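You operate a simulated robot arm through the tools that you are given. There is no shell and no other tool. Be economical: measure what you need, move in short steps, check, and stop when the job is done.

You run a simulated two-armed robot. Do the job below in one go: nothing can be reset, and whatever is moved stays where it is left.

JOB
Sweep the table crumbs into the green dustpan and tip them away.
Fine: Use the green hand brush and put it back. Empty the dustpan into the cream caddy liner and stand it on the kitchen table. Spill a teaspoon at most; pinch, break and dent nothing; leave nothing switched on. Set down upright: green hand brush. What is to be rubbed or washed off counts as gone when no trace of it is left.

Only the result counts: the job must be done as asked and must still hold three seconds after the hand-in. Knocking over, shifting, dropping, spilling or breaking anything else fails it.

ROBOT AND FRAMES
Two 7-joint arms with two-finger parallel grippers on one trunk that stands fixed in place. Base frame: the origin is at the foot of the trunk, x ahead of it, y to its left, z up; the work surface is at about z = 0.75. Lengths are in m, angles in rad, forces in N, time in s.
The left shoulder is at [0.11, 0.169, 1.444], the right one opposite. With the tool pointing down near the work surface each hand reaches from about 0.34 to 0.7 m from the base axis, measured 20 degrees to its own side. Payload 1.57 kg a hand.
The TCP of each hand is the grasp point between the finger pads, 0.03 m short of the fingertips. In the tool frame z runs along the fingers and y along their closing line. Largest opening 0.08 m; finger width 0.017, thickness 0.012; the body of the gripper, 0.04 by 0.082 m, starts 0.08 m behind the TCP.
Orientation is that of the tool frame in the base frame, as [roll, pitch, yaw] about the fixed x, y, z axes, in that order (R = Rz(yaw) Ry(pitch) Rx(roll)). With the fingers straight down and closing along the base's y, the tool's x points along the base's -x, its y along +y and its z along -z.

CONTROLS
- The arms move only by the tool arm_command. It takes "left_commands", "right_commands" or both (then of equal length, played together; a hand with none holds still); each is a list of rows, each a list of 7 numbers: the shift along the tool's x, y, z in m, then the turn, a rotation vector about the tool's x, y, z in rad, then the finger opening in m, from 0 to 0.08. In form: [[tx, ty, tz, ax, ay, az, hand], ...]. A call has 1 to 10 rows; each row shifts and turns the commanded pose from where the row before left it, along the tool's axes as they then stand. Each row takes 0.2 s and may step no farther than 0.05 m and 0.15 rad from the row before; otherwise, or with a gripper value out of range, the whole call is refused. A pose out of reach is approached as far as the arm can. The call stops where the force on the tool passes 50 N (or 10 N more than at its start, if that is more) or the arm is blocked; 0.2 s more then pass. The fingers move at their own pace (about 0.072 m/s each) and stop on an object; they squeeze with about 40 N. The grip force told is the motor's: it shows also when the fingers shut on nothing. Time passes only in rows, and 0.2 s behind the last, so rows that do not move let the fingers close. The reply holds the time, the measured pose of the TCP, the force on the tool along the base axes, the opening and the grip force, in the units named above and with some noise, with the torque about the TCP (base axes, N m) and any sound that the robot's microphone picked up, and new pictures: "views" is both (left out), scene, wrist or none (wrist: the cameras of the hands that moved).
- Cameras (640 x 400 px; columns grow to the right, rows downward): "scene" is now at [0.1519, -0.0274, 1.6217]; the picture's right is [-0.34, -0.94, 0.00], its down [-0.74, 0.27, -0.61] and it looks along [0.57, -0.21, -0.79] (base axes); focal length 326 px, centre (320, 200). "left" rides on the left gripper at [0.072, 0.007, -0.122] in its tool frame; the picture's right is [-0.09, 1.00, 0.00], its down [-0.84, -0.08, -0.54] and it looks along [-0.54, -0.05, 0.84] (tool axes); focal length 238 px, centre (320, 200). "right" rides on the right gripper at [0.072, -0.007, -0.122] in its tool frame; the picture's right is [0.09, 1.00, 0.00], its down [-0.84, 0.08, -0.54] and it looks along [-0.54, 0.05, 0.84] (tool axes); focal length 238 px, centre (320, 200). There is no depth. A picture from a camera that has moved, and an enlarged one, comes with that camera's place and axes in the base frame and with its lens.
- raise_lower(by): slides the trunk up (or, below 0, down) by that many m; the arms and the scene camera ride with it, the base frame stays. It gives what a move gives, with no picture.
- head_to(pan, tilt): turns the head with the scene camera to pan (to the left, within 1.501 rad either way) and tilt (down, from -0.506 to 1.204), counted from straight ahead of the robot. It gives what a move gives, and a new picture of the scene camera.
- enlarge(camera, box): a new picture of the part [left, top, right, bottom] of that camera's present view, enlarged. No time passes.
- finish_job(): hands the job in; it is judged then, once.

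Work in short steps. Places have to be worked out from the pictures, the camera data and where the tool is seen: move nearer, look again, correct. Check each grasp and each placing, and mend what went wrong. You have 120 turns and 200 pictures in all, those below and enlarged ones among them. Open the grippers and draw the arms clear of the work before you hand the job in, unless the task says otherwise; then end with one line.

The tools are called after "Call:" as name(argument=value, ...) on one line, values as JSON. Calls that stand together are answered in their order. arm_command: Moves the arms, as the interface text tells. Its arguments: {"type":"object","properties":{"left_commands":{"type":"array","items":{"type":"array","items":{"type":"number"}}},"right_commands":{"type":"array","items":{"type":"array","items":{"type":"number"}}},"views":{"type":"string","enum":["both","scene","wrist","none"]}},"required":[]} The other tools are called the same way: raise_lower (by) slides the trunk up or down; head_to (pan, tilt) turns the head that bears the scene camera; enlarge (camera, box) takes an enlarged picture of a part of a camera's view; finish_job () hands the job in.

At the start:

```text
clock: 0.0
left_tcp_pos: [0.6811, -0.0099, 1.1355]
left_orientation: [3.141, -0.001, -3.14]
left_wrist_force: [0.3, 0.4, 0.5]
left_moment: [0.0, 0.0, 0.0]
left_opening: 0.0799
left_gripper_force: 0.0
right_tcp_pos: [0.472, -0.533, 1.1773]
right_orientation: [3.14, 0.0, -3.141]
right_wrist_force: [-0.3, 0.1, 0.2]
right_moment: [0.01, 0.0, 0.01]
right_opening: 0.0801
right_gripper_force: 0.1
trunk travel left (down, up): [-0.758, 0.132]
head pan, tilt: [-0.351, 0.915]
```

scene: 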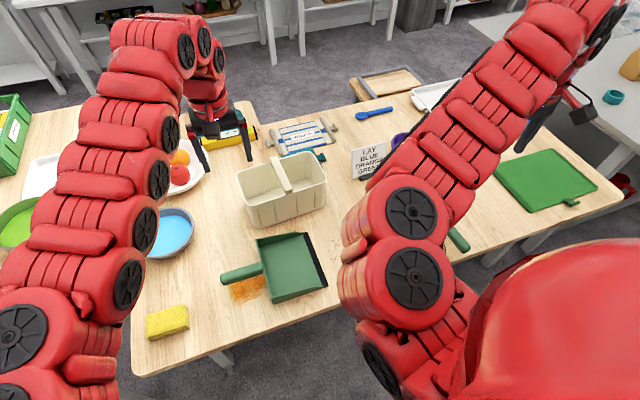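
right: 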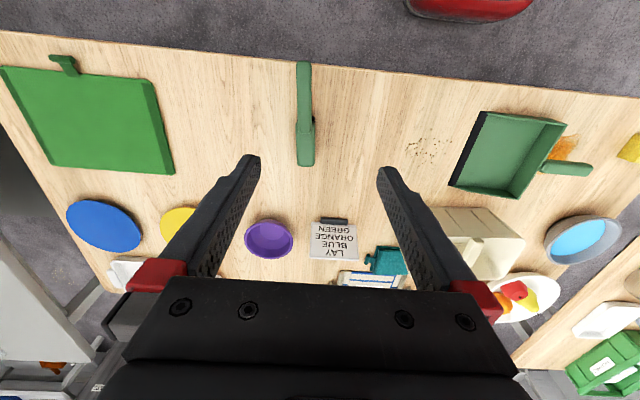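
left: 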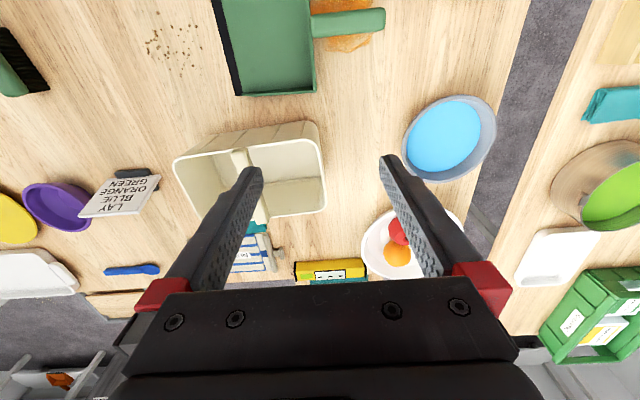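

The pictures show the crumbs near [0.58,-0.27], the dustpan to their left with its lip facing them, and the brush near [0.5,-0.56]. I'll enlarge to see the details.

Call:
enlarge(camera="left", box=[120, 0, 400, 220])

Call:
enlarge(camera="right", box=[240, 40, 640, 290])

Call:
enlarge(camera="scene", box=[200, 130, 480, 320])

```text
1.82 times, centred on (260, 110) of left
camera zoom: at [0.6093, -0.003, 1.2573], right [0.09, 1.0, 0.0], down [0.84, -0.08, 0.54], along [0.54, -0.05, -0.84], focal length 433 px, centre (429, 364)
```

zoom: 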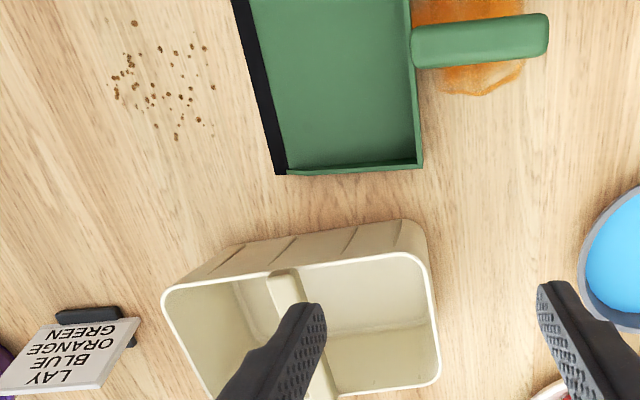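

```text
1.60 times, centred on (440, 165) of right
camera zoom: at [0.3996, -0.5391, 1.298], right [-0.09, 1.0, 0.0], down [0.84, 0.08, 0.54], along [0.54, 0.05, -0.84], focal length 381 px, centre (128, 256)
```

zoom: 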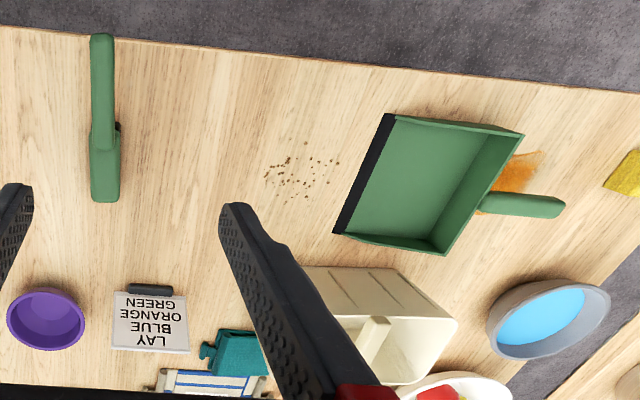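

```text
2.11 times, centred on (340, 225) of scene
camera zoom: at [0.1519, -0.0274, 1.6217], right [-0.34, -0.94, 0.0], down [-0.74, 0.27, -0.61], along [0.57, -0.21, -0.79], focal length 686 px, centre (278, 147)
```

zoom: 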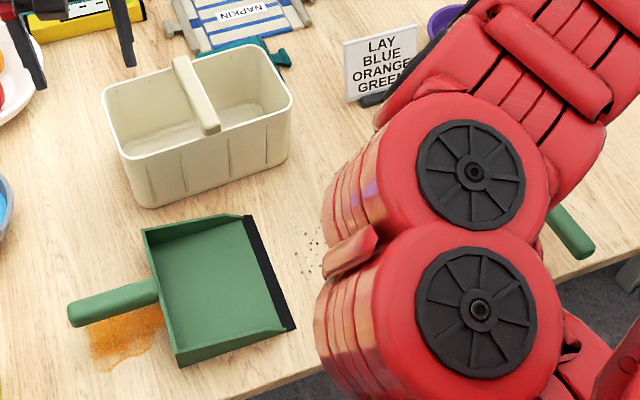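

The cream divided tub is probably the caddy. I'll look around to rule out other candidates and other tables.

Call:
head_to(pan=0.7, tilt=0.7)

Call:
head_to(pan=-0.9, tilt=0.7)

Call:
head_to(pan=0.0, tilt=0.95)

```text
clock: 1.3
left_tcp_pos: [0.6807, -0.0103, 1.1349]
left_orientation: [3.141, 0.0, -3.141]
left_wrist_force: [-0.4, 0.0, 0.3]
left_moment: [0.02, -0.01, 0.0]
left_opening: 0.0801
left_gripper_force: 0.0
right_tcp_pos: [0.4725, -0.5319, 1.1781]
right_orientation: [-3.141, 0.0, -3.141]
right_wrist_force: [-0.7, -0.1, 0.0]
right_moment: [0.0, -0.01, -0.02]
right_opening: 0.0801
right_gripper_force: 0.0
trunk travel left (down, up): [-0.758, 0.132]
head pan, tilt: [0.7, 0.7]
camera scene: at [0.1468, 0.053, 1.6389], right [0.64, -0.77, 0.0], down [-0.49, -0.41, -0.76], along [0.59, 0.49, -0.64], focal length 326 px, centre (320, 200)
```

scene: 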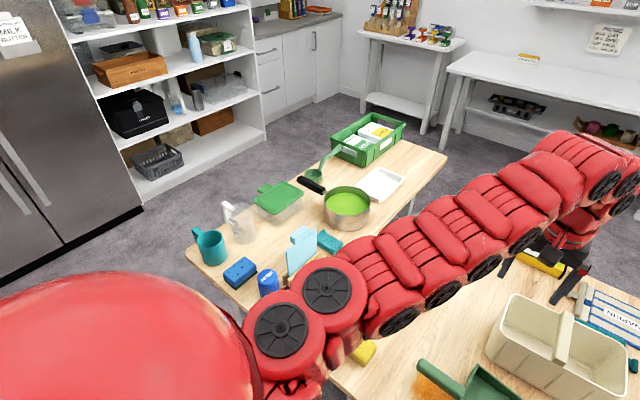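

```text
clock: 3.0
left_tcp_pos: [0.68, -0.01, 1.1348]
left_orientation: [3.141, 0.001, 3.142]
left_wrist_force: [0.2, -0.1, 0.4]
left_moment: [0.01, 0.01, 0.0]
left_opening: 0.0799
left_gripper_force: 0.1
right_tcp_pos: [0.4713, -0.5331, 1.1785]
right_orientation: [3.14, 0.001, 3.14]
right_wrist_force: [-0.1, -0.3, 0.1]
right_moment: [0.0, 0.01, -0.03]
right_opening: 0.0802
right_gripper_force: 0.0
trunk travel left (down, up): [-0.758, 0.132]
head pan, tilt: [-0.901, 0.7]
camera scene: at [0.1346, -0.0681, 1.6389], right [-0.78, -0.62, 0.0], down [-0.4, 0.5, -0.76], along [0.48, -0.6, -0.64], focal length 326 px, centre (320, 200)
```

scene: 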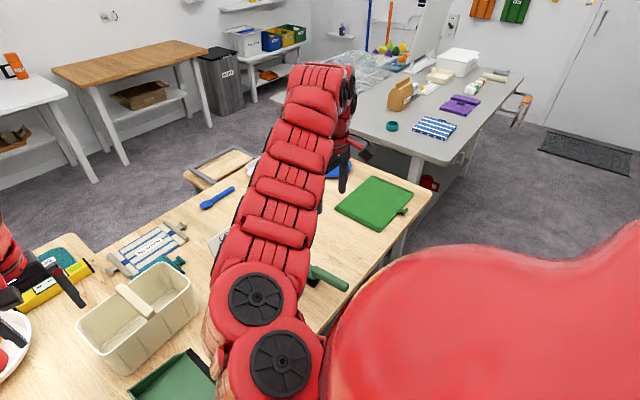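

```text
clock: 4.2
left_tcp_pos: [0.6803, -0.0103, 1.1353]
left_orientation: [-3.141, 0.0, -3.141]
left_wrist_force: [0.1, -0.5, 0.7]
left_moment: [0.0, -0.01, 0.01]
left_opening: 0.08
left_gripper_force: 0.0
right_tcp_pos: [0.4717, -0.5322, 1.178]
right_orientation: [3.142, 0.0, -3.141]
right_wrist_force: [0.8, 0.6, 0.4]
right_moment: [-0.02, 0.02, 0.0]
right_opening: 0.0801
right_gripper_force: 0.2
trunk travel left (down, up): [-0.758, 0.132]
head pan, tilt: [0.0, 0.949]
camera scene: at [0.1545, -0.0017, 1.6191], right [0.0, -1.0, 0.0], down [-0.81, 0.0, -0.58], along [0.58, 0.0, -0.81], focal length 326 px, centre (320, 200)
```

scene: 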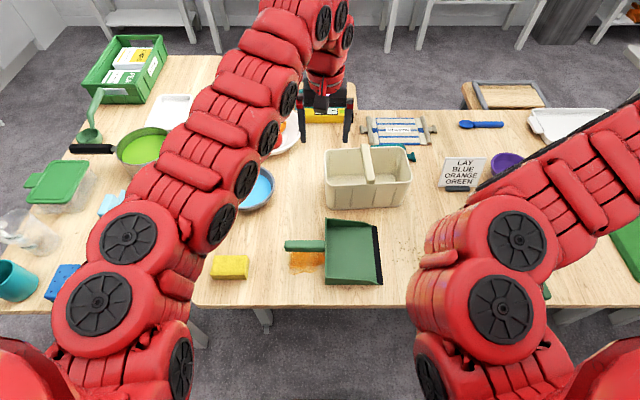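

The caddy is on the main table, centred near [0.80,-0.135]. I'll lower the right hand over the brush to see it closely.

Call:
arm_command(right_commands=[[0, -0.008, 0.05, 0, 0, 0, 0.08], [0, -0.008, 0.05, 0, 0, 0, 0.08], [0, -0.008, 0.05, 0, 0, 0, 0.08], [0, -0.008, 0.05, 0, 0, 0, 0.08], [0, 0, 0.02, 0, 0, 0, 0.08]])

```text
refused: row 1 steps farther than a row can; nothing moved
```

Combined step length exceeded 0.05; I'll use smaller rows.

Call:
arm_command(right_commands=[[0, -0.006, 0.045, 0, 0, 0, 0.08], [0, -0.006, 0.045, 0, 0, 0, 0.08], [0, -0.006, 0.045, 0, 0, 0, 0.08], [0, -0.006, 0.045, 0, 0, 0, 0.08], [0, -0.006, 0.04, 0, 0, 0, 0.08]])

```text
clock: 5.4
left_tcp_pos: [0.6801, -0.0099, 1.1357]
left_orientation: [3.141, 0.001, 3.141]
left_wrist_force: [0.1, -0.3, 1.1]
left_moment: [0.0, 0.01, 0.01]
left_opening: 0.08
left_gripper_force: 0.0
right_tcp_pos: [0.4871, -0.5836, 0.9658]
right_orientation: [3.141, 0.001, -3.14]
right_wrist_force: [0.2, -1.3, -0.1]
right_moment: [0.02, 0.01, -0.02]
right_opening: 0.0803
right_gripper_force: 0.0
right hand out of reach, approached as far as the arm can: row 1
trunk travel left (down, up): [-0.758, 0.132]
head pan, tilt: [0.0, 0.949]
camera scene: at [0.1548, -0.0023, 1.6191], right [0.0, -1.0, 0.0], down [-0.81, 0.0, -0.58], along [0.58, 0.0, -0.81], focal length 326 px, centre (320, 200)
camera right: at [0.4142, -0.5907, 1.0867], right [-0.09, 1.0, 0.0], down [0.84, 0.08, 0.54], along [0.54, 0.05, -0.84], focal length 238 px, centre (320, 200)
```

scene: 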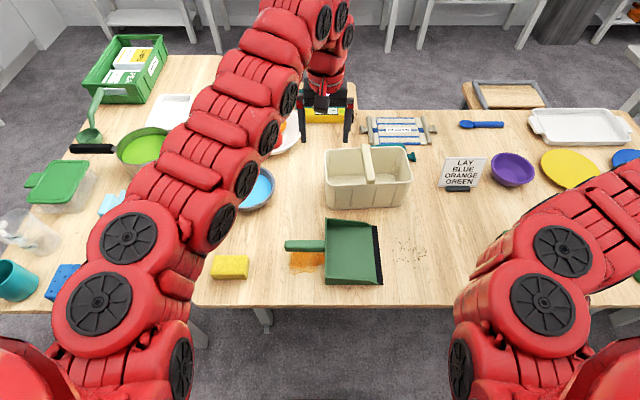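
right: 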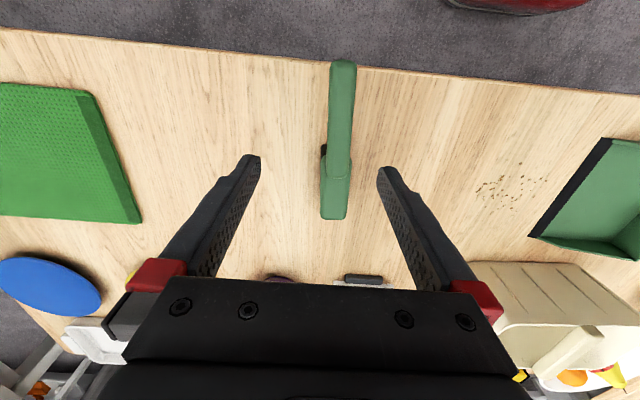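

The brush handle runs from x≈0.43 to 0.55 at y≈-0.56, with its top near z≈0.79. I'll align the yaw and come down to z≈0.85.

Call:
arm_command(right_commands=[[0, 0.012, 0.04, 0, 0, -0.09, 0.08], [0, 0.012, 0.04, 0, 0, 0, 0.08], [0, 0, 0.035, 0, 0, 0, 0.08]], views="wrist")

```text
clock: 6.2
left_tcp_pos: [0.6819, -0.011, 1.1346]
left_orientation: [3.139, 0.001, -3.141]
left_wrist_force: [0.8, -0.2, 0.2]
left_moment: [-0.01, 0.01, -0.03]
left_opening: 0.0801
left_gripper_force: 0.0
right_tcp_pos: [0.4832, -0.5614, 0.8512]
right_orientation: [3.14, 0.0, -3.051]
right_wrist_force: [0.0, -0.3, 0.2]
right_moment: [0.02, -0.02, 0.0]
right_opening: 0.08
right_gripper_force: 0.0
trunk travel left (down, up): [-0.758, 0.132]
head pan, tilt: [0.0, 0.949]
camera right: at [0.413, -0.5739, 0.9717], right [-0.18, 0.98, 0.0], down [0.83, 0.15, 0.54], along [0.53, 0.1, -0.84], focal length 238 px, centre (320, 200)
```

right: 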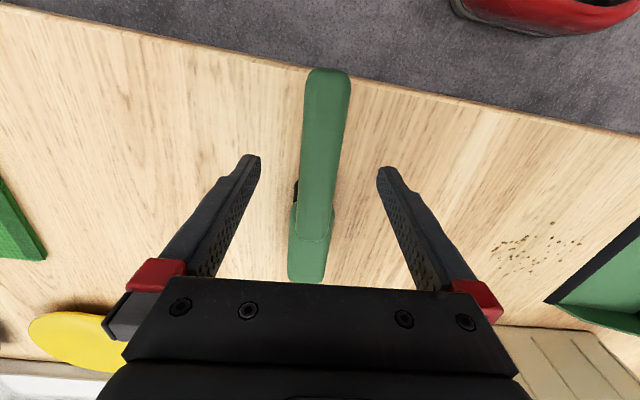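

Brush centred between the fingers at y≈-0.561. Going down to z≈0.787 and closing.

Call:
arm_command(right_commands=[[0, 0, 0.035, 0, 0, 0, 0.08], [0, 0, 0.029, 0, 0, 0, 0.08], [0, 0, 0, 0, 0, 0, 0.0], [0, 0, 0, 0, 0, 0, 0.0], [0, 0, 0, 0, 0, 0, 0.0]], views="wrist")

```text
clock: 7.4
left_tcp_pos: [0.6808, -0.0091, 1.1353]
left_orientation: [-3.141, 0.0, 3.141]
left_wrist_force: [1.0, 0.0, 0.1]
left_moment: [0.01, 0.01, 0.04]
left_opening: 0.0801
left_gripper_force: 0.0
right_tcp_pos: [0.4845, -0.5603, 0.7898]
right_orientation: [-3.141, 0.0, -3.052]
right_wrist_force: [-0.1, 0.4, 1.4]
right_moment: [-0.05, -0.09, -0.01]
right_opening: 0.0276
right_gripper_force: 35.0
trunk travel left (down, up): [-0.758, 0.132]
head pan, tilt: [0.0, 0.949]
camera right: at [0.4136, -0.573, 0.909], right [-0.18, 0.98, 0.0], down [0.83, 0.15, 0.54], along [0.53, 0.1, -0.84], focal length 238 px, centre (320, 200)
```

right: 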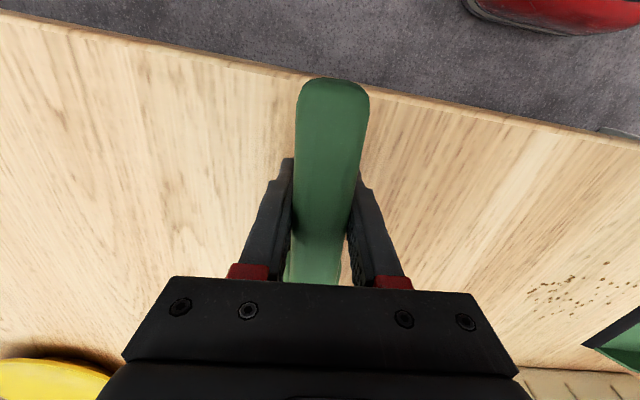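

Brush gripped (0.0276 m, home TCP [0.4845,-0.5603,0.7898], yaw -3.052). I'll lift it.

Call:
arm_command(right_commands=[[0, 0, -0.03, 0, 0, 0, 0.0], [0, 0, -0.04, 0, 0, 0, 0.0], [0, 0, -0.04, 0, 0, 0, 0.0]])

```text
clock: 8.2
left_tcp_pos: [0.6816, -0.0087, 1.1361]
left_orientation: [3.141, -0.001, 3.142]
left_wrist_force: [0.6, -0.1, 0.8]
left_moment: [0.0, 0.01, -0.03]
left_opening: 0.0798
left_gripper_force: 0.1
right_tcp_pos: [0.4847, -0.5619, 0.8981]
right_orientation: [3.14, -0.004, -3.05]
right_wrist_force: [-0.8, 0.4, -0.9]
right_moment: [-0.02, 0.09, 0.02]
right_opening: 0.0273
right_gripper_force: 38.0
trunk travel left (down, up): [-0.758, 0.132]
head pan, tilt: [0.0, 0.949]
camera scene: at [0.1542, -0.001, 1.6191], right [0.0, -1.0, 0.0], down [-0.81, 0.0, -0.58], along [0.58, 0.0, -0.81], focal length 326 px, centre (320, 200)
camera right: at [0.4137, -0.5744, 1.0187], right [-0.18, 0.98, 0.0], down [0.83, 0.15, 0.54], along [0.53, 0.1, -0.84], focal length 238 px, centre (320, 200)
```

scene: 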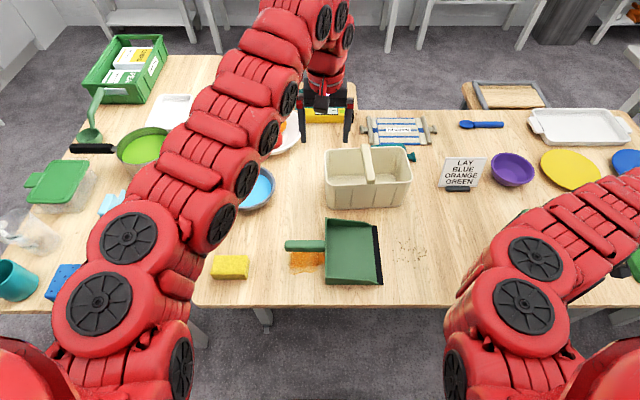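
right: 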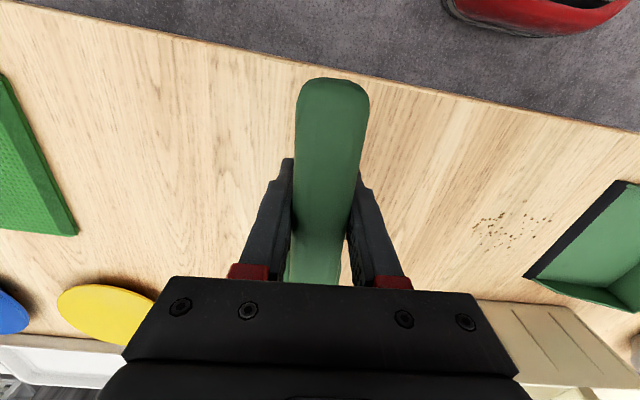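

Brush is up. Now I'll bring the left hand over the dustpan handle, then yaw it so the fingers close along x.

Call:
arm_command(left_commands=[[0.02, 0.014, 0.03, 0, 0, 0.15, 0.08], [0.02, 0.014, 0.03, 0, 0, 0.15, 0.08], [0.02, 0.02, 0.03, 0, 0, 0.15, 0.08], [0.02, 0.02, 0.02, 0, 0, 0.15, 0.08], [0.015, 0.0, 0.02, 0, 0, 0.15, 0.08], [0, 0, 0, 0, 0, 0.15, 0.08], [0, 0, 0, 0, 0, 0.15, 0.08], [0, 0, 0, 0, 0, 0.15, 0.08], [0, 0, 0, 0, 0, 0.15, 0.08], [0, 0, 0, 0, 0, 0.15, 0.08]])

```text
clock: 10.4
left_tcp_pos: [0.6268, 0.0648, 1.0066]
left_orientation: [-3.141, 0.0, 1.638]
left_wrist_force: [1.2, -0.1, -0.2]
left_moment: [0.01, 0.01, -0.01]
left_opening: 0.0801
left_gripper_force: 0.2
left hand out of reach, approached as far as the arm can: row 4, 5
right_tcp_pos: [0.4849, -0.5627, 0.8975]
right_orientation: [3.14, 0.0, -3.05]
right_wrist_force: [0.1, -0.7, -1.5]
right_moment: [-0.03, 0.07, -0.01]
right_opening: 0.0276
right_gripper_force: 37.8
trunk travel left (down, up): [-0.758, 0.132]
head pan, tilt: [0.0, 0.949]
camera scene: at [0.1545, -0.0018, 1.6191], right [0.0, -1.0, 0.0], down [-0.81, 0.0, -0.58], along [0.58, 0.0, -0.81], focal length 326 px, centre (320, 200)
camera left: at [0.6283, 0.1364, 1.1287], right [1.0, -0.02, 0.0], down [-0.02, -0.84, 0.54], along [-0.01, -0.54, -0.84], focal length 238 px, centre (320, 200)
```

scene: 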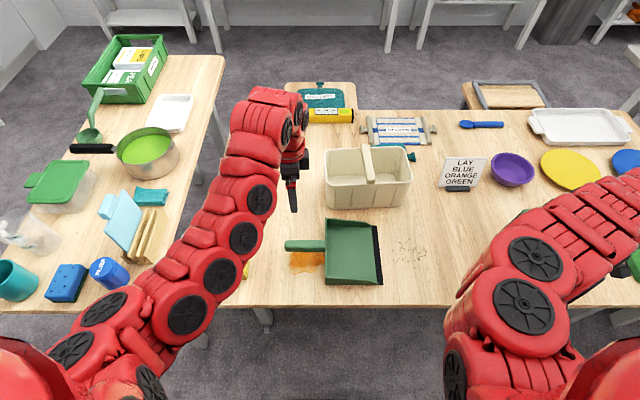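
left: 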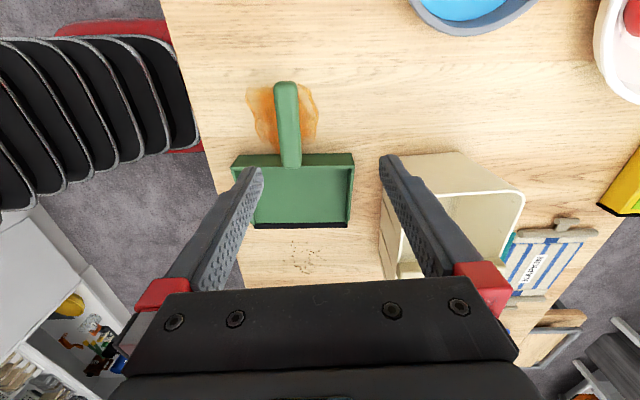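

Handle runs y≈-0.01…0.10 at x≈0.58, rising to z≈0.80 at its end. I'll move down over it and tilt the fingers about 0.6 rad toward the pan.

Call:
arm_command(left_commands=[[0, -0.012, 0.03, 0, 0, 0.067, 0.08], [0, -0.012, 0.03, 0, 0, 0, 0.08], [0, -0.012, 0.03, 0, 0, 0, 0.08], [0, -0.01, 0.02, 0, 0, 0, 0.08], [0, 0, 0, 0, -0.15, 0, 0.08], [0, 0, 0, 0, -0.15, 0, 0.08], [0, 0, 0, 0, -0.15, 0, 0.08], [0, 0, 0, 0, -0.15, 0, 0.08]])

```text
clock: 12.2
left_tcp_pos: [0.5798, 0.062, 0.8973]
left_orientation: [-3.139, 0.602, 1.575]
left_wrist_force: [-0.1, -0.3, 0.4]
left_moment: [-0.01, 0.05, -0.01]
left_opening: 0.0801
left_gripper_force: 0.0
right_tcp_pos: [0.4856, -0.562, 0.8977]
right_orientation: [-3.14, 0.002, -3.051]
right_wrist_force: [-0.2, -0.1, -1.3]
right_moment: [-0.02, 0.09, 0.0]
right_opening: 0.0274
right_gripper_force: 37.5
trunk travel left (down, up): [-0.758, 0.132]
head pan, tilt: [0.0, 0.949]
camera scene: at [0.1547, -0.0004, 1.6191], right [0.0, -1.0, 0.0], down [-0.81, 0.0, -0.58], along [0.58, 0.0, -0.81], focal length 326 px, centre (320, 200)
camera left: at [0.5869, 0.1912, 0.9563], right [1.0, -0.07, 0.05], down [-0.07, -0.38, 0.92], along [-0.05, -0.92, -0.39], focal length 238 px, centre (320, 200)
```

scene: 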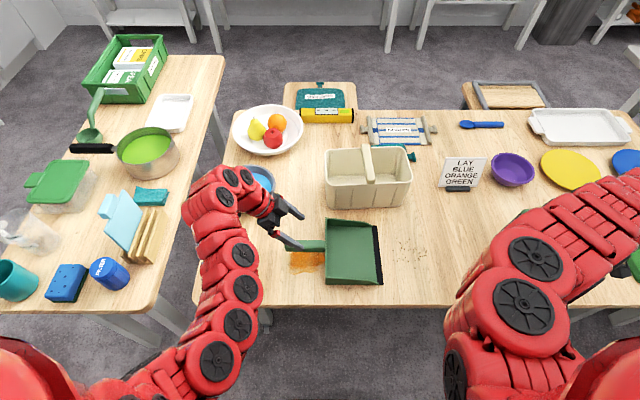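
left: 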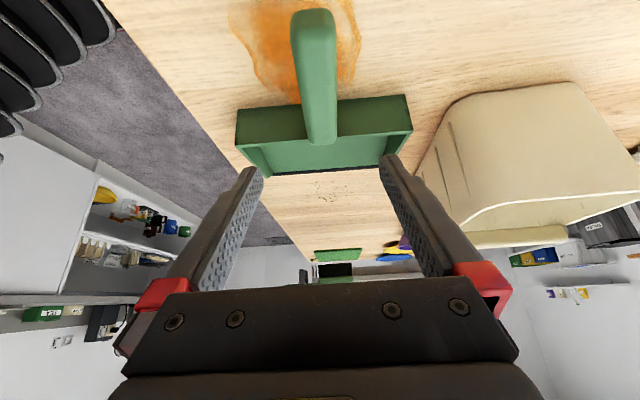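

Fingers straddle the handle line well. I go straight down 0.108 m and close gently on the handle.

Call:
arm_command(left_commands=[[0.0203, 0, 0.0297, 0, 0, 0, 0.08], [0.0203, 0, 0.0297, 0, 0, 0, 0.08], [0.0203, 0, 0.0297, 0, 0, 0, 0.08], [0, 0, 0, 0, 0, 0, 0.05]])

```text
clock: 13.2
left_tcp_pos: [0.5798, 0.0611, 0.79]
left_orientation: [3.14, 0.6, 1.576]
left_wrist_force: [-0.9, -0.6, 0.4]
left_moment: [-0.01, -0.02, 0.01]
left_opening: 0.0499
left_gripper_force: 0.1
right_tcp_pos: [0.4833, -0.5629, 0.8982]
right_orientation: [-3.142, 0.0, -3.051]
right_wrist_force: [-0.2, -0.3, -1.1]
right_moment: [-0.02, 0.05, 0.02]
right_opening: 0.0277
right_gripper_force: 38.2
trunk travel left (down, up): [-0.758, 0.132]
head pan, tilt: [0.0, 0.949]
camera scene: at [0.1542, -0.0016, 1.6192], right [0.0, -1.0, 0.0], down [-0.81, 0.0, -0.58], along [0.58, 0.0, -0.81], focal length 326 px, centre (320, 200)
camera left: at [0.5864, 0.1898, 0.8488], right [1.0, -0.07, 0.05], down [-0.08, -0.39, 0.92], along [-0.04, -0.92, -0.39], focal length 238 px, centre (320, 200)
```

scene: 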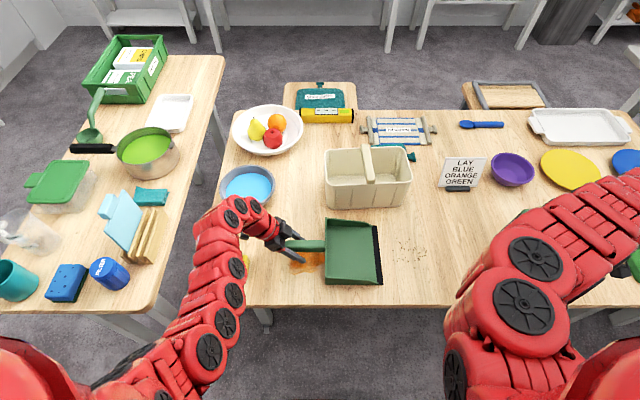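
left: 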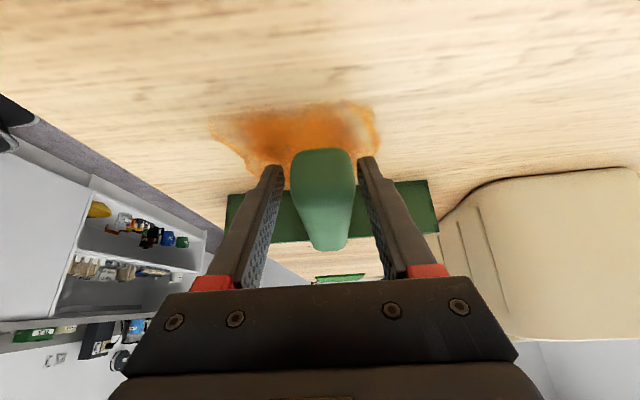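

The handle is between the fingers. Closing.

Call:
arm_command(left_commands=[[0, 0, 0, 0, 0, 0, 0.0], [0, 0, 0, 0, 0, 0, 0.0], [0, 0, 0, 0, 0, 0, 0.0]], views="wrist")

Call:
enlarge(camera="scene", box=[220, 180, 460, 310])

```text
clock: 14.0
left_tcp_pos: [0.5802, 0.0603, 0.7884]
left_orientation: [3.141, 0.599, 1.576]
left_wrist_force: [0.8, 0.3, 1.0]
left_moment: [-0.13, -0.08, 0.08]
left_opening: 0.0295
left_gripper_force: 39.3
right_tcp_pos: [0.4849, -0.5629, 0.8981]
right_orientation: [3.14, 0.0, -3.051]
right_wrist_force: [-0.7, -1.3, -1.4]
right_moment: [-0.02, 0.09, 0.0]
right_opening: 0.0274
right_gripper_force: 37.9
trunk travel left (down, up): [-0.758, 0.132]
head pan, tilt: [0.0, 0.949]
camera left: at [0.5864, 0.1897, 0.8488], right [1.0, -0.07, 0.05], down [-0.08, -0.39, 0.92], along [-0.05, -0.92, -0.39], focal length 238 px, centre (320, 200)
```

left: 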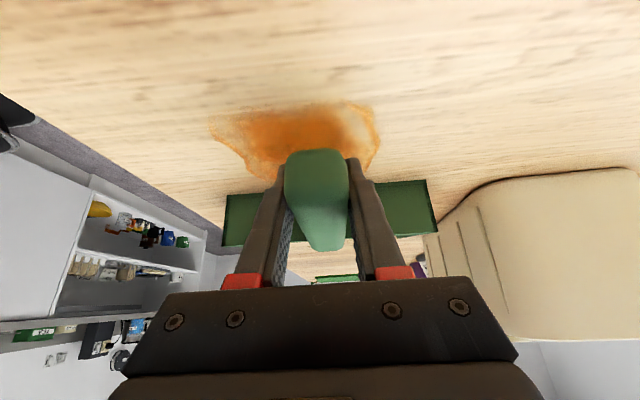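

```text
2.67 times, centred on (340, 245) of scene
camera zoom: at [0.1546, -0.0017, 1.6191], right [0.0, -1.0, 0.0], down [-0.81, 0.0, -0.58], along [0.58, 0.0, -0.81], focal length 868 px, centre (267, 80)
```

zoom: 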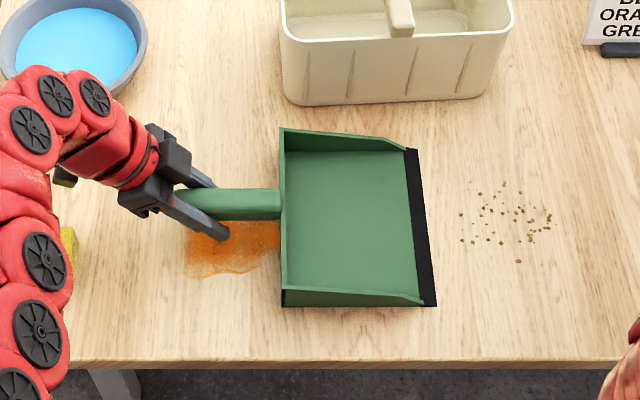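

Pan gripped (0.0295 m). Crumbs span x 0.535–0.633, y -0.315…-0.21 and the lip sits at y≈-0.17. I'll carry the brush to the right of the crumbs at y≈-0.37, still above the table.

Call:
arm_command(right_commands=[[0.0074, 0.0386, 0.004, 0, 0, 0.085, 0.0], [0.0074, 0.0386, 0.008, 0, 0, 0, 0.0], [0.0074, 0.0386, 0.008, 0, 0, 0, 0.0], [0.0074, 0.0386, 0.008, 0, 0, 0, 0.0], [0.0074, 0.0386, 0.008, 0, 0, 0, 0.0]])

```text
clock: 15.2
left_tcp_pos: [0.5808, 0.0623, 0.7887]
left_orientation: [-3.14, 0.601, 1.577]
left_wrist_force: [0.9, -0.7, 1.5]
left_moment: [0.01, 0.02, -0.04]
left_opening: 0.0297
left_gripper_force: 39.0
right_tcp_pos: [0.5022, -0.4064, 0.8619]
right_orientation: [3.14, -0.005, -3.139]
right_wrist_force: [0.1, -0.1, -1.3]
right_moment: [-0.01, 0.08, 0.02]
right_opening: 0.0276
right_gripper_force: 38.2
right hand out of reach, approached as far as the arm can: row 3, 4, 5
trunk travel left (down, up): [-0.758, 0.132]
head pan, tilt: [0.0, 0.949]
camera scene: at [0.1547, -0.0005, 1.6191], right [0.0, -1.0, 0.0], down [-0.81, 0.0, -0.58], along [0.58, 0.0, -0.81], focal length 326 px, centre (320, 200)
camera right: at [0.4301, -0.4132, 0.9824], right [-0.1, 1.0, 0.0], down [0.84, 0.08, 0.54], along [0.54, 0.05, -0.84], focal length 238 px, centre (320, 200)
```

scene: 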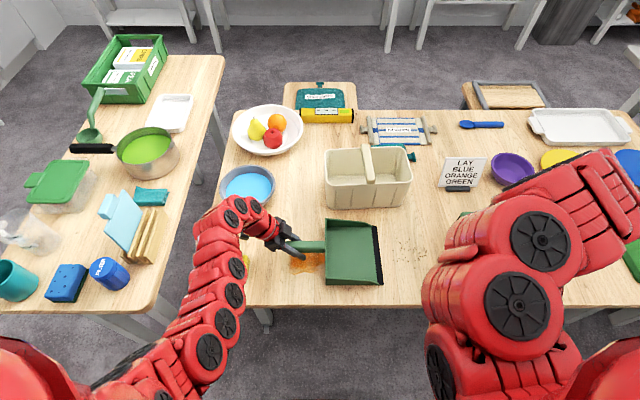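
right: 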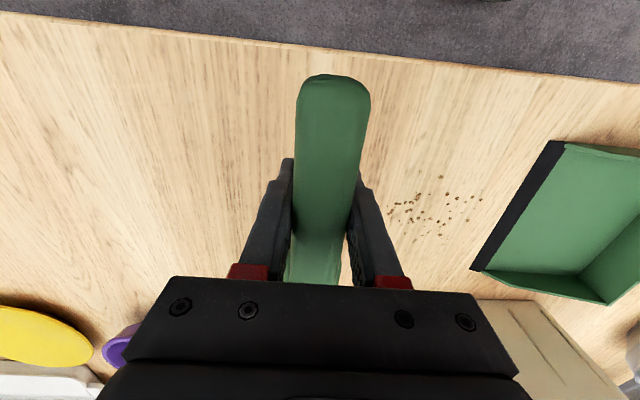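

The arm was too folded at that height, and lower down it should reach nearer. I'll lower to z≈0.80 here, then shift toward x≈0.45.

Call:
arm_command(right_commands=[[0, 0, 0.03, 0, 0, 0, 0.0], [0, 0, 0.027, 0, 0, 0, 0.0], [0.02, 0.01, 0, 0, 0, 0, 0.0], [0.02, 0.01, 0, 0, 0, 0, 0.0], [0.012, 0.01, 0, 0, 0, 0, 0.0]])

```text
clock: 16.4
left_tcp_pos: [0.58, 0.0611, 0.7891]
left_orientation: [-3.141, 0.598, 1.577]
left_wrist_force: [1.0, -2.3, -0.5]
left_moment: [-0.01, -0.01, 0.02]
left_opening: 0.0296
left_gripper_force: 38.9
right_tcp_pos: [0.4735, -0.3991, 0.8044]
right_orientation: [-3.141, -0.001, -3.135]
right_wrist_force: [0.1, 0.4, -1.1]
right_moment: [-0.02, 0.09, -0.01]
right_opening: 0.0277
right_gripper_force: 38.2
right hand out of reach, approached as far as the arm can: row 4, 5
trunk travel left (down, up): [-0.758, 0.132]
head pan, tilt: [0.0, 0.949]
camera scene: at [0.1544, -0.0016, 1.6191], right [0.0, -1.0, 0.0], down [-0.81, 0.0, -0.58], along [0.58, 0.0, -0.81], focal length 326 px, centre (320, 200)
camera right: at [0.4014, -0.4051, 0.9256], right [-0.1, 1.0, 0.0], down [0.84, 0.08, 0.54], along [0.54, 0.05, -0.84], focal length 238 px, centre (320, 200)
```

scene: 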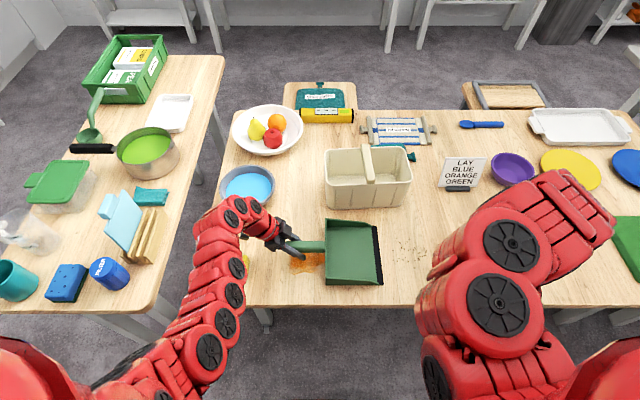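
right: 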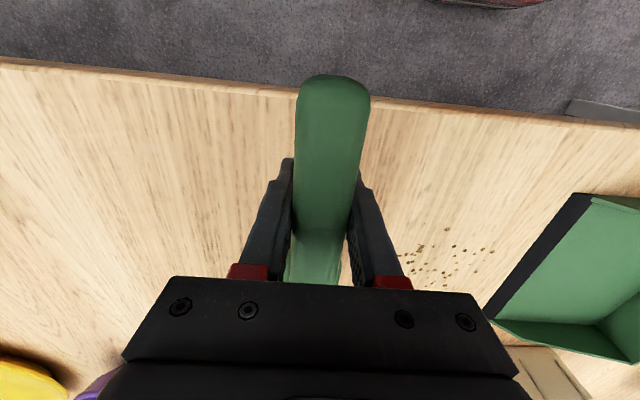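

The right arm is still limited close in, so I'll raise the trunk to unfold it. First I release the pan handle so it isn't dragged up.

Call:
arm_command(left_commands=[[0, 0, 0, 0, 0, 0, 0.055], [0, 0, 0, 0, 0, 0, 0.055]], views="none")

Call:
raise_lower(by=0.13)

```text
clock: 17.0
left_tcp_pos: [0.5801, 0.0607, 0.7884]
left_orientation: [-3.141, 0.601, 1.576]
left_wrist_force: [0.0, -0.4, 0.1]
left_moment: [-0.01, 0.02, 0.02]
left_opening: 0.055
left_gripper_force: 0.0
right_tcp_pos: [0.4734, -0.3993, 0.8055]
right_orientation: [-3.142, 0.001, -3.135]
right_wrist_force: [0.3, -0.7, -1.2]
right_moment: [0.02, 0.09, -0.01]
right_opening: 0.0273
right_gripper_force: 38.0
trunk travel left (down, up): [-0.758, 0.132]
head pan, tilt: [0.0, 0.949]
```

```text
clock: 18.6
left_tcp_pos: [0.5801, 0.0611, 0.9181]
left_orientation: [3.141, 0.598, 1.577]
left_wrist_force: [0.1, 0.3, -0.5]
left_moment: [-0.02, 0.05, 0.03]
left_opening: 0.0549
left_gripper_force: 0.1
right_tcp_pos: [0.4733, -0.3992, 0.9363]
right_orientation: [-3.141, -0.001, -3.137]
right_wrist_force: [0.5, 0.3, -0.9]
right_moment: [0.02, 0.05, -0.01]
right_opening: 0.0273
right_gripper_force: 37.4
trunk travel left (down, up): [-0.888, 0.002]
head pan, tilt: [0.0, 0.949]
```

Now lower both hands again: left back to the pan handle, right to z≈0.82 and toward x≈0.455.

Call:
arm_command(left_commands=[[0.0184, 0, 0.0268, 0, 0, 0, 0.055], [0.0184, 0, 0.0268, 0, 0, 0, 0.055], [0.0184, 0, 0.0268, 0, 0, 0, 0.055], [0.0182, 0, 0.0264, 0, 0, 0, 0.055], [0, 0, 0, 0, 0, 0, 0.0], [0, 0, 0, 0, 0, 0, 0.0]], right_commands=[[0, 0, 0.03, 0, 0, 0, 0.0], [0, 0, 0.03, 0, 0, 0, 0.0], [0, 0, 0.03, 0, 0, 0, 0.0], [0, 0, 0.025, 0, 0, 0, 0.0], [0.01, 0.015, 0, 0, 0, 0, 0.0], [0.01, 0.015, 0, 0, 0, 0, 0.0]])

```text
clock: 19.9
left_tcp_pos: [0.5623, 0.0635, 0.8308]
left_orientation: [-3.142, 0.6, 1.575]
left_wrist_force: [1.8, -1.3, 2.7]
left_moment: [-0.17, 0.06, 0.1]
left_opening: 0.0293
left_gripper_force: 34.5
left hand out of reach, approached as far as the arm can: row 3, 4
right_tcp_pos: [0.4533, -0.3697, 0.8191]
right_orientation: [-3.141, 0.001, -3.137]
right_wrist_force: [0.5, 1.1, -0.6]
right_moment: [0.0, 0.07, -0.02]
right_opening: 0.0274
right_gripper_force: 37.9
trunk travel left (down, up): [-0.888, 0.002]
head pan, tilt: [0.0, 0.949]
camera scene: at [0.1542, -0.0013, 1.7492], right [0.0, -1.0, 0.0], down [-0.81, 0.0, -0.58], along [0.58, 0.0, -0.81], focal length 326 px, centre (320, 200)
camera right: at [0.3817, -0.3759, 0.9404], right [-0.1, 1.0, 0.0], down [0.84, 0.08, 0.54], along [0.54, 0.05, -0.84], focal length 238 px, centre (320, 200)
camera left: at [0.5697, 0.1916, 0.8914], right [1.0, -0.07, 0.05], down [-0.08, -0.39, 0.92], along [-0.05, -0.92, -0.39], focal length 238 px, centre (320, 200)
```

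scene: 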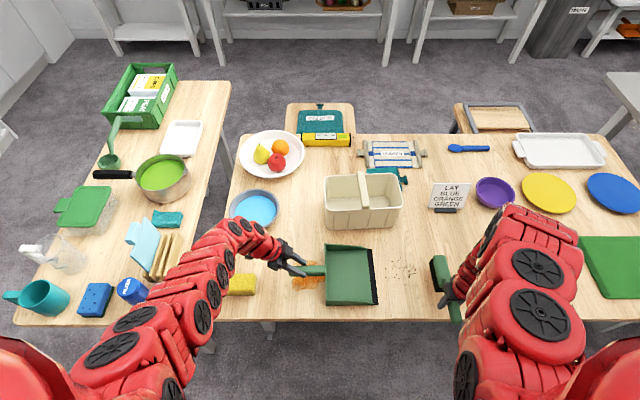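
right: 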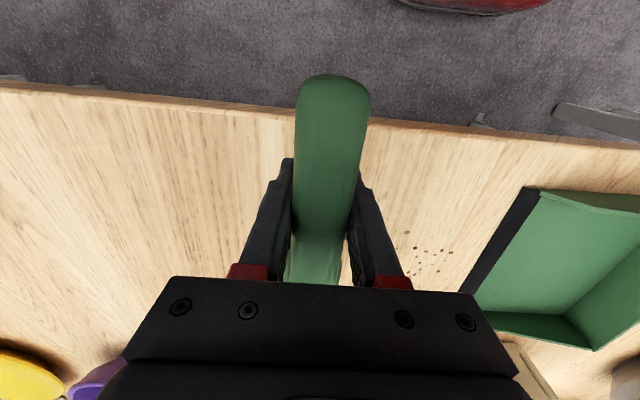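
left: 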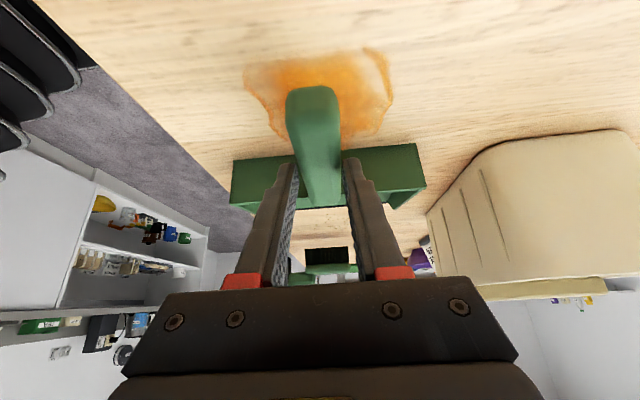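

The left hand ran out of reach downwards and closed on the handle at fingertip height. I'll open it, lift the right a little, and view the pan before lowering the trunk partly.

Call:
arm_command(left_commands=[[0, 0, 0, 0, 0, 0, 0.06], [0, 0, 0, 0, 0, 0, 0.07]], right_commands=[[0, 0, -0.03, 0, 0, 0, 0.0], [0, 0, -0.03, 0, 0, 0, 0.0]])

Call:
enlarge(camera="scene", box=[220, 210, 480, 340])

```text
clock: 20.6
left_tcp_pos: [0.5624, 0.0627, 0.831]
left_orientation: [3.139, 0.598, 1.575]
left_wrist_force: [0.9, 0.2, -0.6]
left_moment: [0.0, 0.0, -0.01]
left_opening: 0.0703
left_gripper_force: 0.1
right_tcp_pos: [0.4522, -0.3687, 0.8804]
right_orientation: [3.141, 0.001, -3.138]
right_wrist_force: [-0.1, -0.4, 0.3]
right_moment: [-0.01, 0.06, -0.03]
right_opening: 0.0276
right_gripper_force: 38.2
trunk travel left (down, up): [-0.888, 0.002]
head pan, tilt: [0.0, 0.949]
camera scene: at [0.1531, -0.0016, 1.7493], right [0.0, -1.0, 0.0], down [-0.81, 0.0, -0.58], along [0.58, 0.0, -0.81], focal length 326 px, centre (320, 200)
camera right: at [0.3803, -0.3745, 1.001], right [-0.1, 1.0, 0.0], down [0.84, 0.08, 0.54], along [0.54, 0.05, -0.84], focal length 238 px, centre (320, 200)
camera left: at [0.5692, 0.1913, 0.8916], right [1.0, -0.07, 0.05], down [-0.08, -0.39, 0.92], along [-0.05, -0.92, -0.39], focal length 238 px, centre (320, 200)
```

scene: 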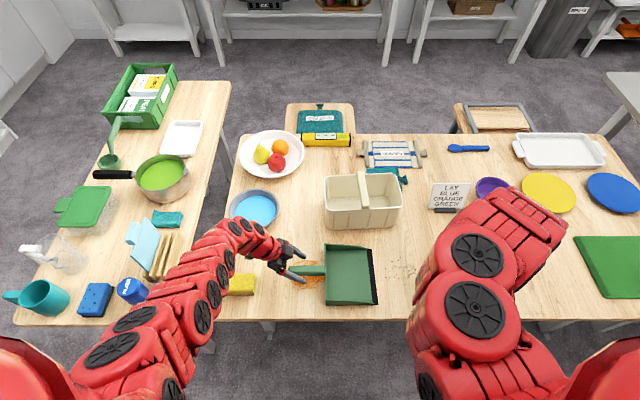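
right: 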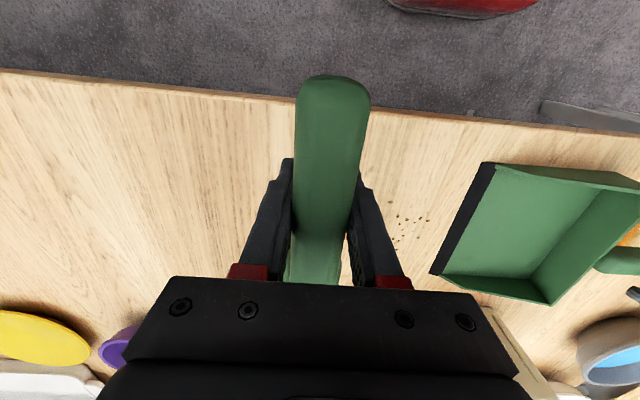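
left: 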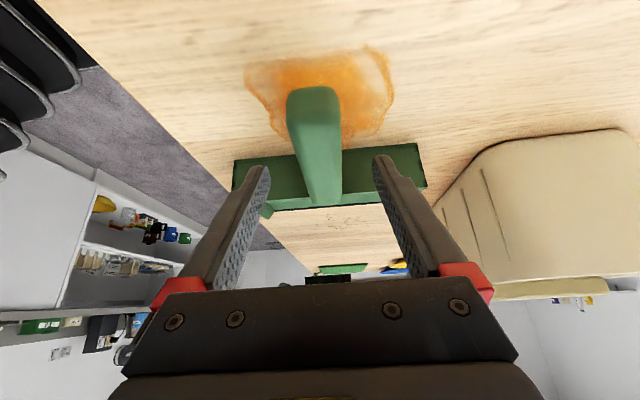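

```text
2.46 times, centred on (350, 275) of scene
camera zoom: at [0.1531, -0.0016, 1.7493], right [0.0, -1.0, 0.0], down [-0.81, 0.0, -0.58], along [0.58, 0.0, -0.81], focal length 802 px, centre (246, 15)
```

zoom: 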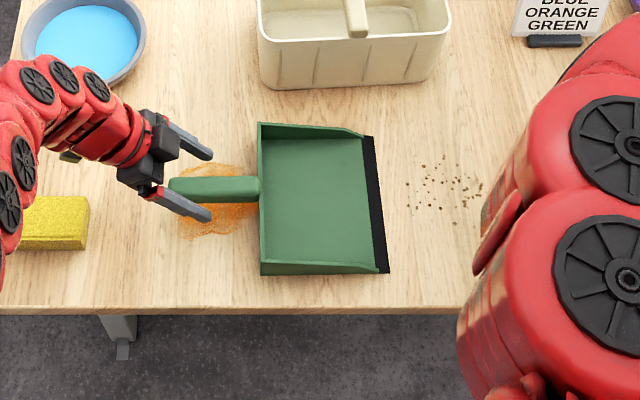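

The pan only slid ~1.5 cm toward me and still covers the crumbs' x range (0.475–0.66). Lowering the trunk by 0.04 brings the left fingers around the handle.

Call:
raise_lower(by=-0.04)

Call:
arm_command(left_commands=[[0, 0, 0, 0, 0, 0, 0.0], [0, 0, 0, 0, 0, 0, 0.0], [0, 0, 0, 0, 0, 0, 0.0], [0, 0, 0, 0, 0, 0, 0.0]])

```text
clock: 21.4
left_tcp_pos: [0.5638, 0.0638, 0.7914]
left_orientation: [3.141, 0.599, 1.574]
left_wrist_force: [0.0, -0.1, 0.4]
left_moment: [0.01, 0.01, -0.01]
left_opening: 0.0701
left_gripper_force: 0.1
right_tcp_pos: [0.455, -0.3673, 0.8401]
right_orientation: [-3.141, 0.001, -3.137]
right_wrist_force: [-0.8, -0.1, -2.1]
right_moment: [-0.01, 0.06, 0.01]
right_opening: 0.0272
right_gripper_force: 38.2
trunk travel left (down, up): [-0.848, 0.042]
head pan, tilt: [0.0, 0.949]
```

```text
clock: 22.4
left_tcp_pos: [0.5633, 0.0624, 0.7914]
left_orientation: [-3.141, 0.598, 1.576]
left_wrist_force: [0.8, 0.0, 0.0]
left_moment: [-0.03, -0.16, 0.1]
left_opening: 0.0296
left_gripper_force: 39.4
right_tcp_pos: [0.4542, -0.3688, 0.8399]
right_orientation: [3.141, 0.0, -3.136]
right_wrist_force: [-0.7, -0.3, -0.7]
right_moment: [0.03, 0.08, 0.0]
right_opening: 0.0276
right_gripper_force: 38.3
trunk travel left (down, up): [-0.848, 0.042]
head pan, tilt: [0.0, 0.949]
camera scene: at [0.1546, -0.0015, 1.7091], right [0.0, -1.0, 0.0], down [-0.81, 0.0, -0.58], along [0.58, 0.0, -0.81], focal length 326 px, centre (320, 200)
camera left: at [0.5699, 0.1917, 0.8511], right [1.0, -0.07, 0.05], down [-0.08, -0.39, 0.92], along [-0.05, -0.92, -0.39], focal length 238 px, centre (320, 200)
```

scene: 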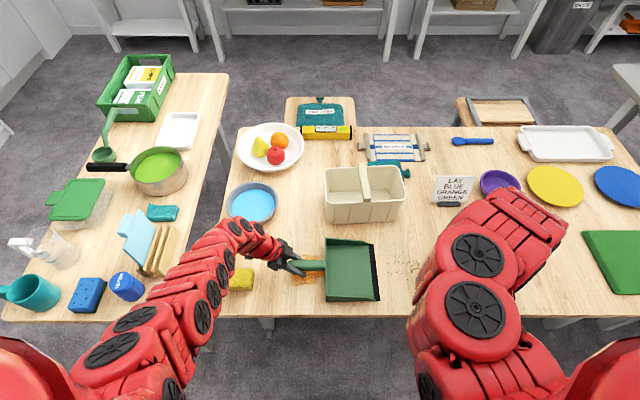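
left: 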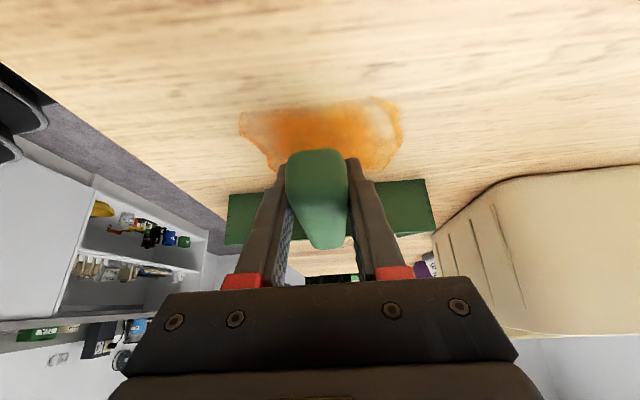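

Pan held at z 0.791. Lowering the brush to its resting height and sweeping slowly toward the lip in the first lane.

Call:
arm_command(right_commands=[[0, 0, 0.03, 0, 0, 0, 0.0], [0, 0, 0.021, 0, 0, 0, 0.0], [0, 0.015, 0, 0, 0, 0, 0.0], [0, 0.015, 0, 0, 0, 0, 0.0]])

```text
clock: 23.4
left_tcp_pos: [0.563, 0.0629, 0.792]
left_orientation: [3.141, 0.6, 1.574]
left_wrist_force: [0.4, 0.4, -0.1]
left_moment: [0.19, 0.0, 0.02]
left_opening: 0.0294
left_gripper_force: 39.6
right_tcp_pos: [0.4523, -0.3365, 0.7885]
right_orientation: [3.141, -0.001, -3.135]
right_wrist_force: [0.3, -0.4, 1.4]
right_moment: [0.09, -0.16, 0.05]
right_opening: 0.0275
right_gripper_force: 37.8
trunk travel left (down, up): [-0.848, 0.042]
head pan, tilt: [0.0, 0.949]
camera scene: at [0.1544, -0.0006, 1.7091], right [0.0, -1.0, 0.0], down [-0.81, 0.0, -0.58], along [0.58, 0.0, -0.81], focal length 326 px, centre (320, 200)
camera right: at [0.3809, -0.343, 0.9091], right [-0.1, 1.0, 0.0], down [0.84, 0.08, 0.54], along [0.54, 0.05, -0.84], focal length 238 px, centre (320, 200)
```

scene: 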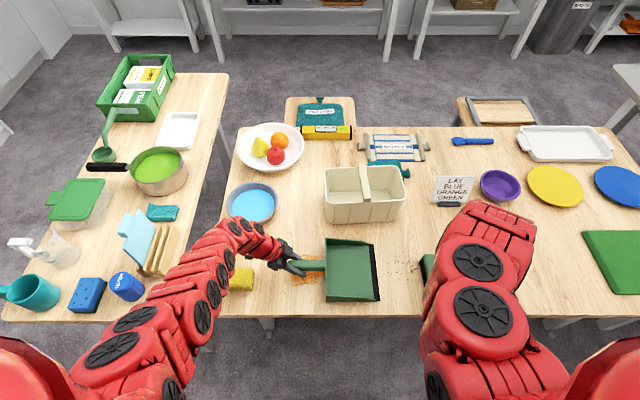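
right: 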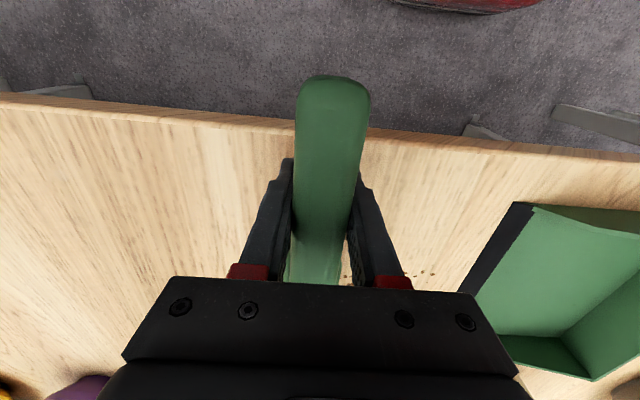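

Contact is light (~2.5 N) and nothing slipped. Continue the sweep up to the lip.

Call:
arm_command(right_commands=[[0, 0.015, 0.001, 0, 0, 0, 0.0], [0, 0.015, 0, 0, 0, 0, 0.0], [0, 0.015, 0, 0, 0, 0, 0.0], [0, 0.015, 0, 0, 0, 0, 0.0], [0, 0.015, 0, 0, 0, 0, 0.0], [0, 0.015, 0, 0, 0, 0, 0.0], [0, 0.015, 0, 0, 0, 0, 0.0]])

Call:
enlarge(camera="scene", box=[300, 200, 480, 320])

```text
clock: 25.0
left_tcp_pos: [0.562, 0.0635, 0.7904]
left_orientation: [-3.141, 0.599, 1.573]
left_wrist_force: [-0.9, 0.8, 0.5]
left_moment: [0.2, 0.0, 0.02]
left_opening: 0.0296
left_gripper_force: 39.5
right_tcp_pos: [0.4515, -0.2306, 0.788]
right_orientation: [3.141, 0.0, -3.138]
right_wrist_force: [-1.2, -1.1, 4.6]
right_moment: [0.02, -0.7, -0.06]
right_opening: 0.0272
right_gripper_force: 37.8
trunk travel left (down, up): [-0.848, 0.042]
head pan, tilt: [0.0, 0.949]
camera scene: at [0.154, -0.0009, 1.7092], right [0.0, -1.0, 0.0], down [-0.81, 0.0, -0.58], along [0.58, 0.0, -0.81], focal length 326 px, centre (320, 200)
camera right: at [0.381, -0.2389, 0.9087], right [-0.1, 1.0, 0.0], down [0.84, 0.08, 0.54], along [0.54, 0.05, -0.84], focal length 238 px, centre (320, 200)
```

scene: 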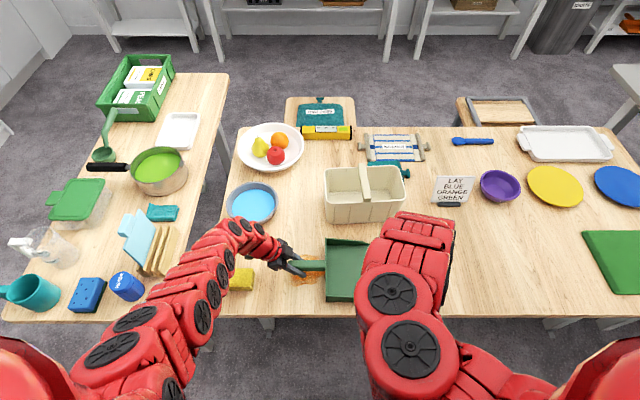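
right: 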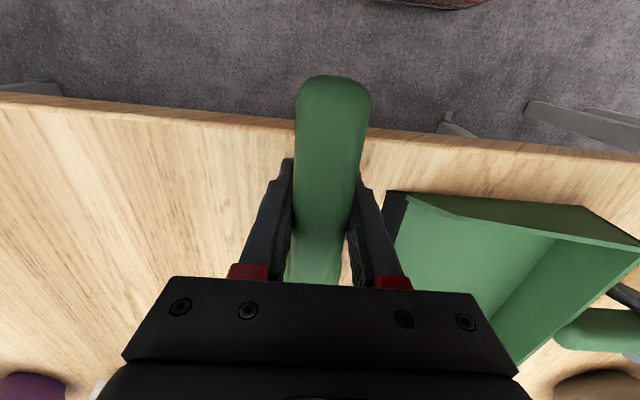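

```text
3.33 times, centred on (390, 260) of scene
camera zoom: at [0.154, -0.0009, 1.7092], right [0.0, -1.0, 0.0], down [-0.81, 0.0, -0.58], along [0.58, 0.0, -0.81], focal length 1086 px, centre (87, 0)
```

zoom: 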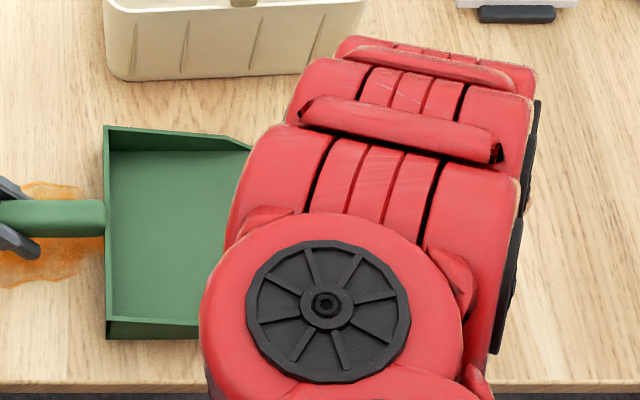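

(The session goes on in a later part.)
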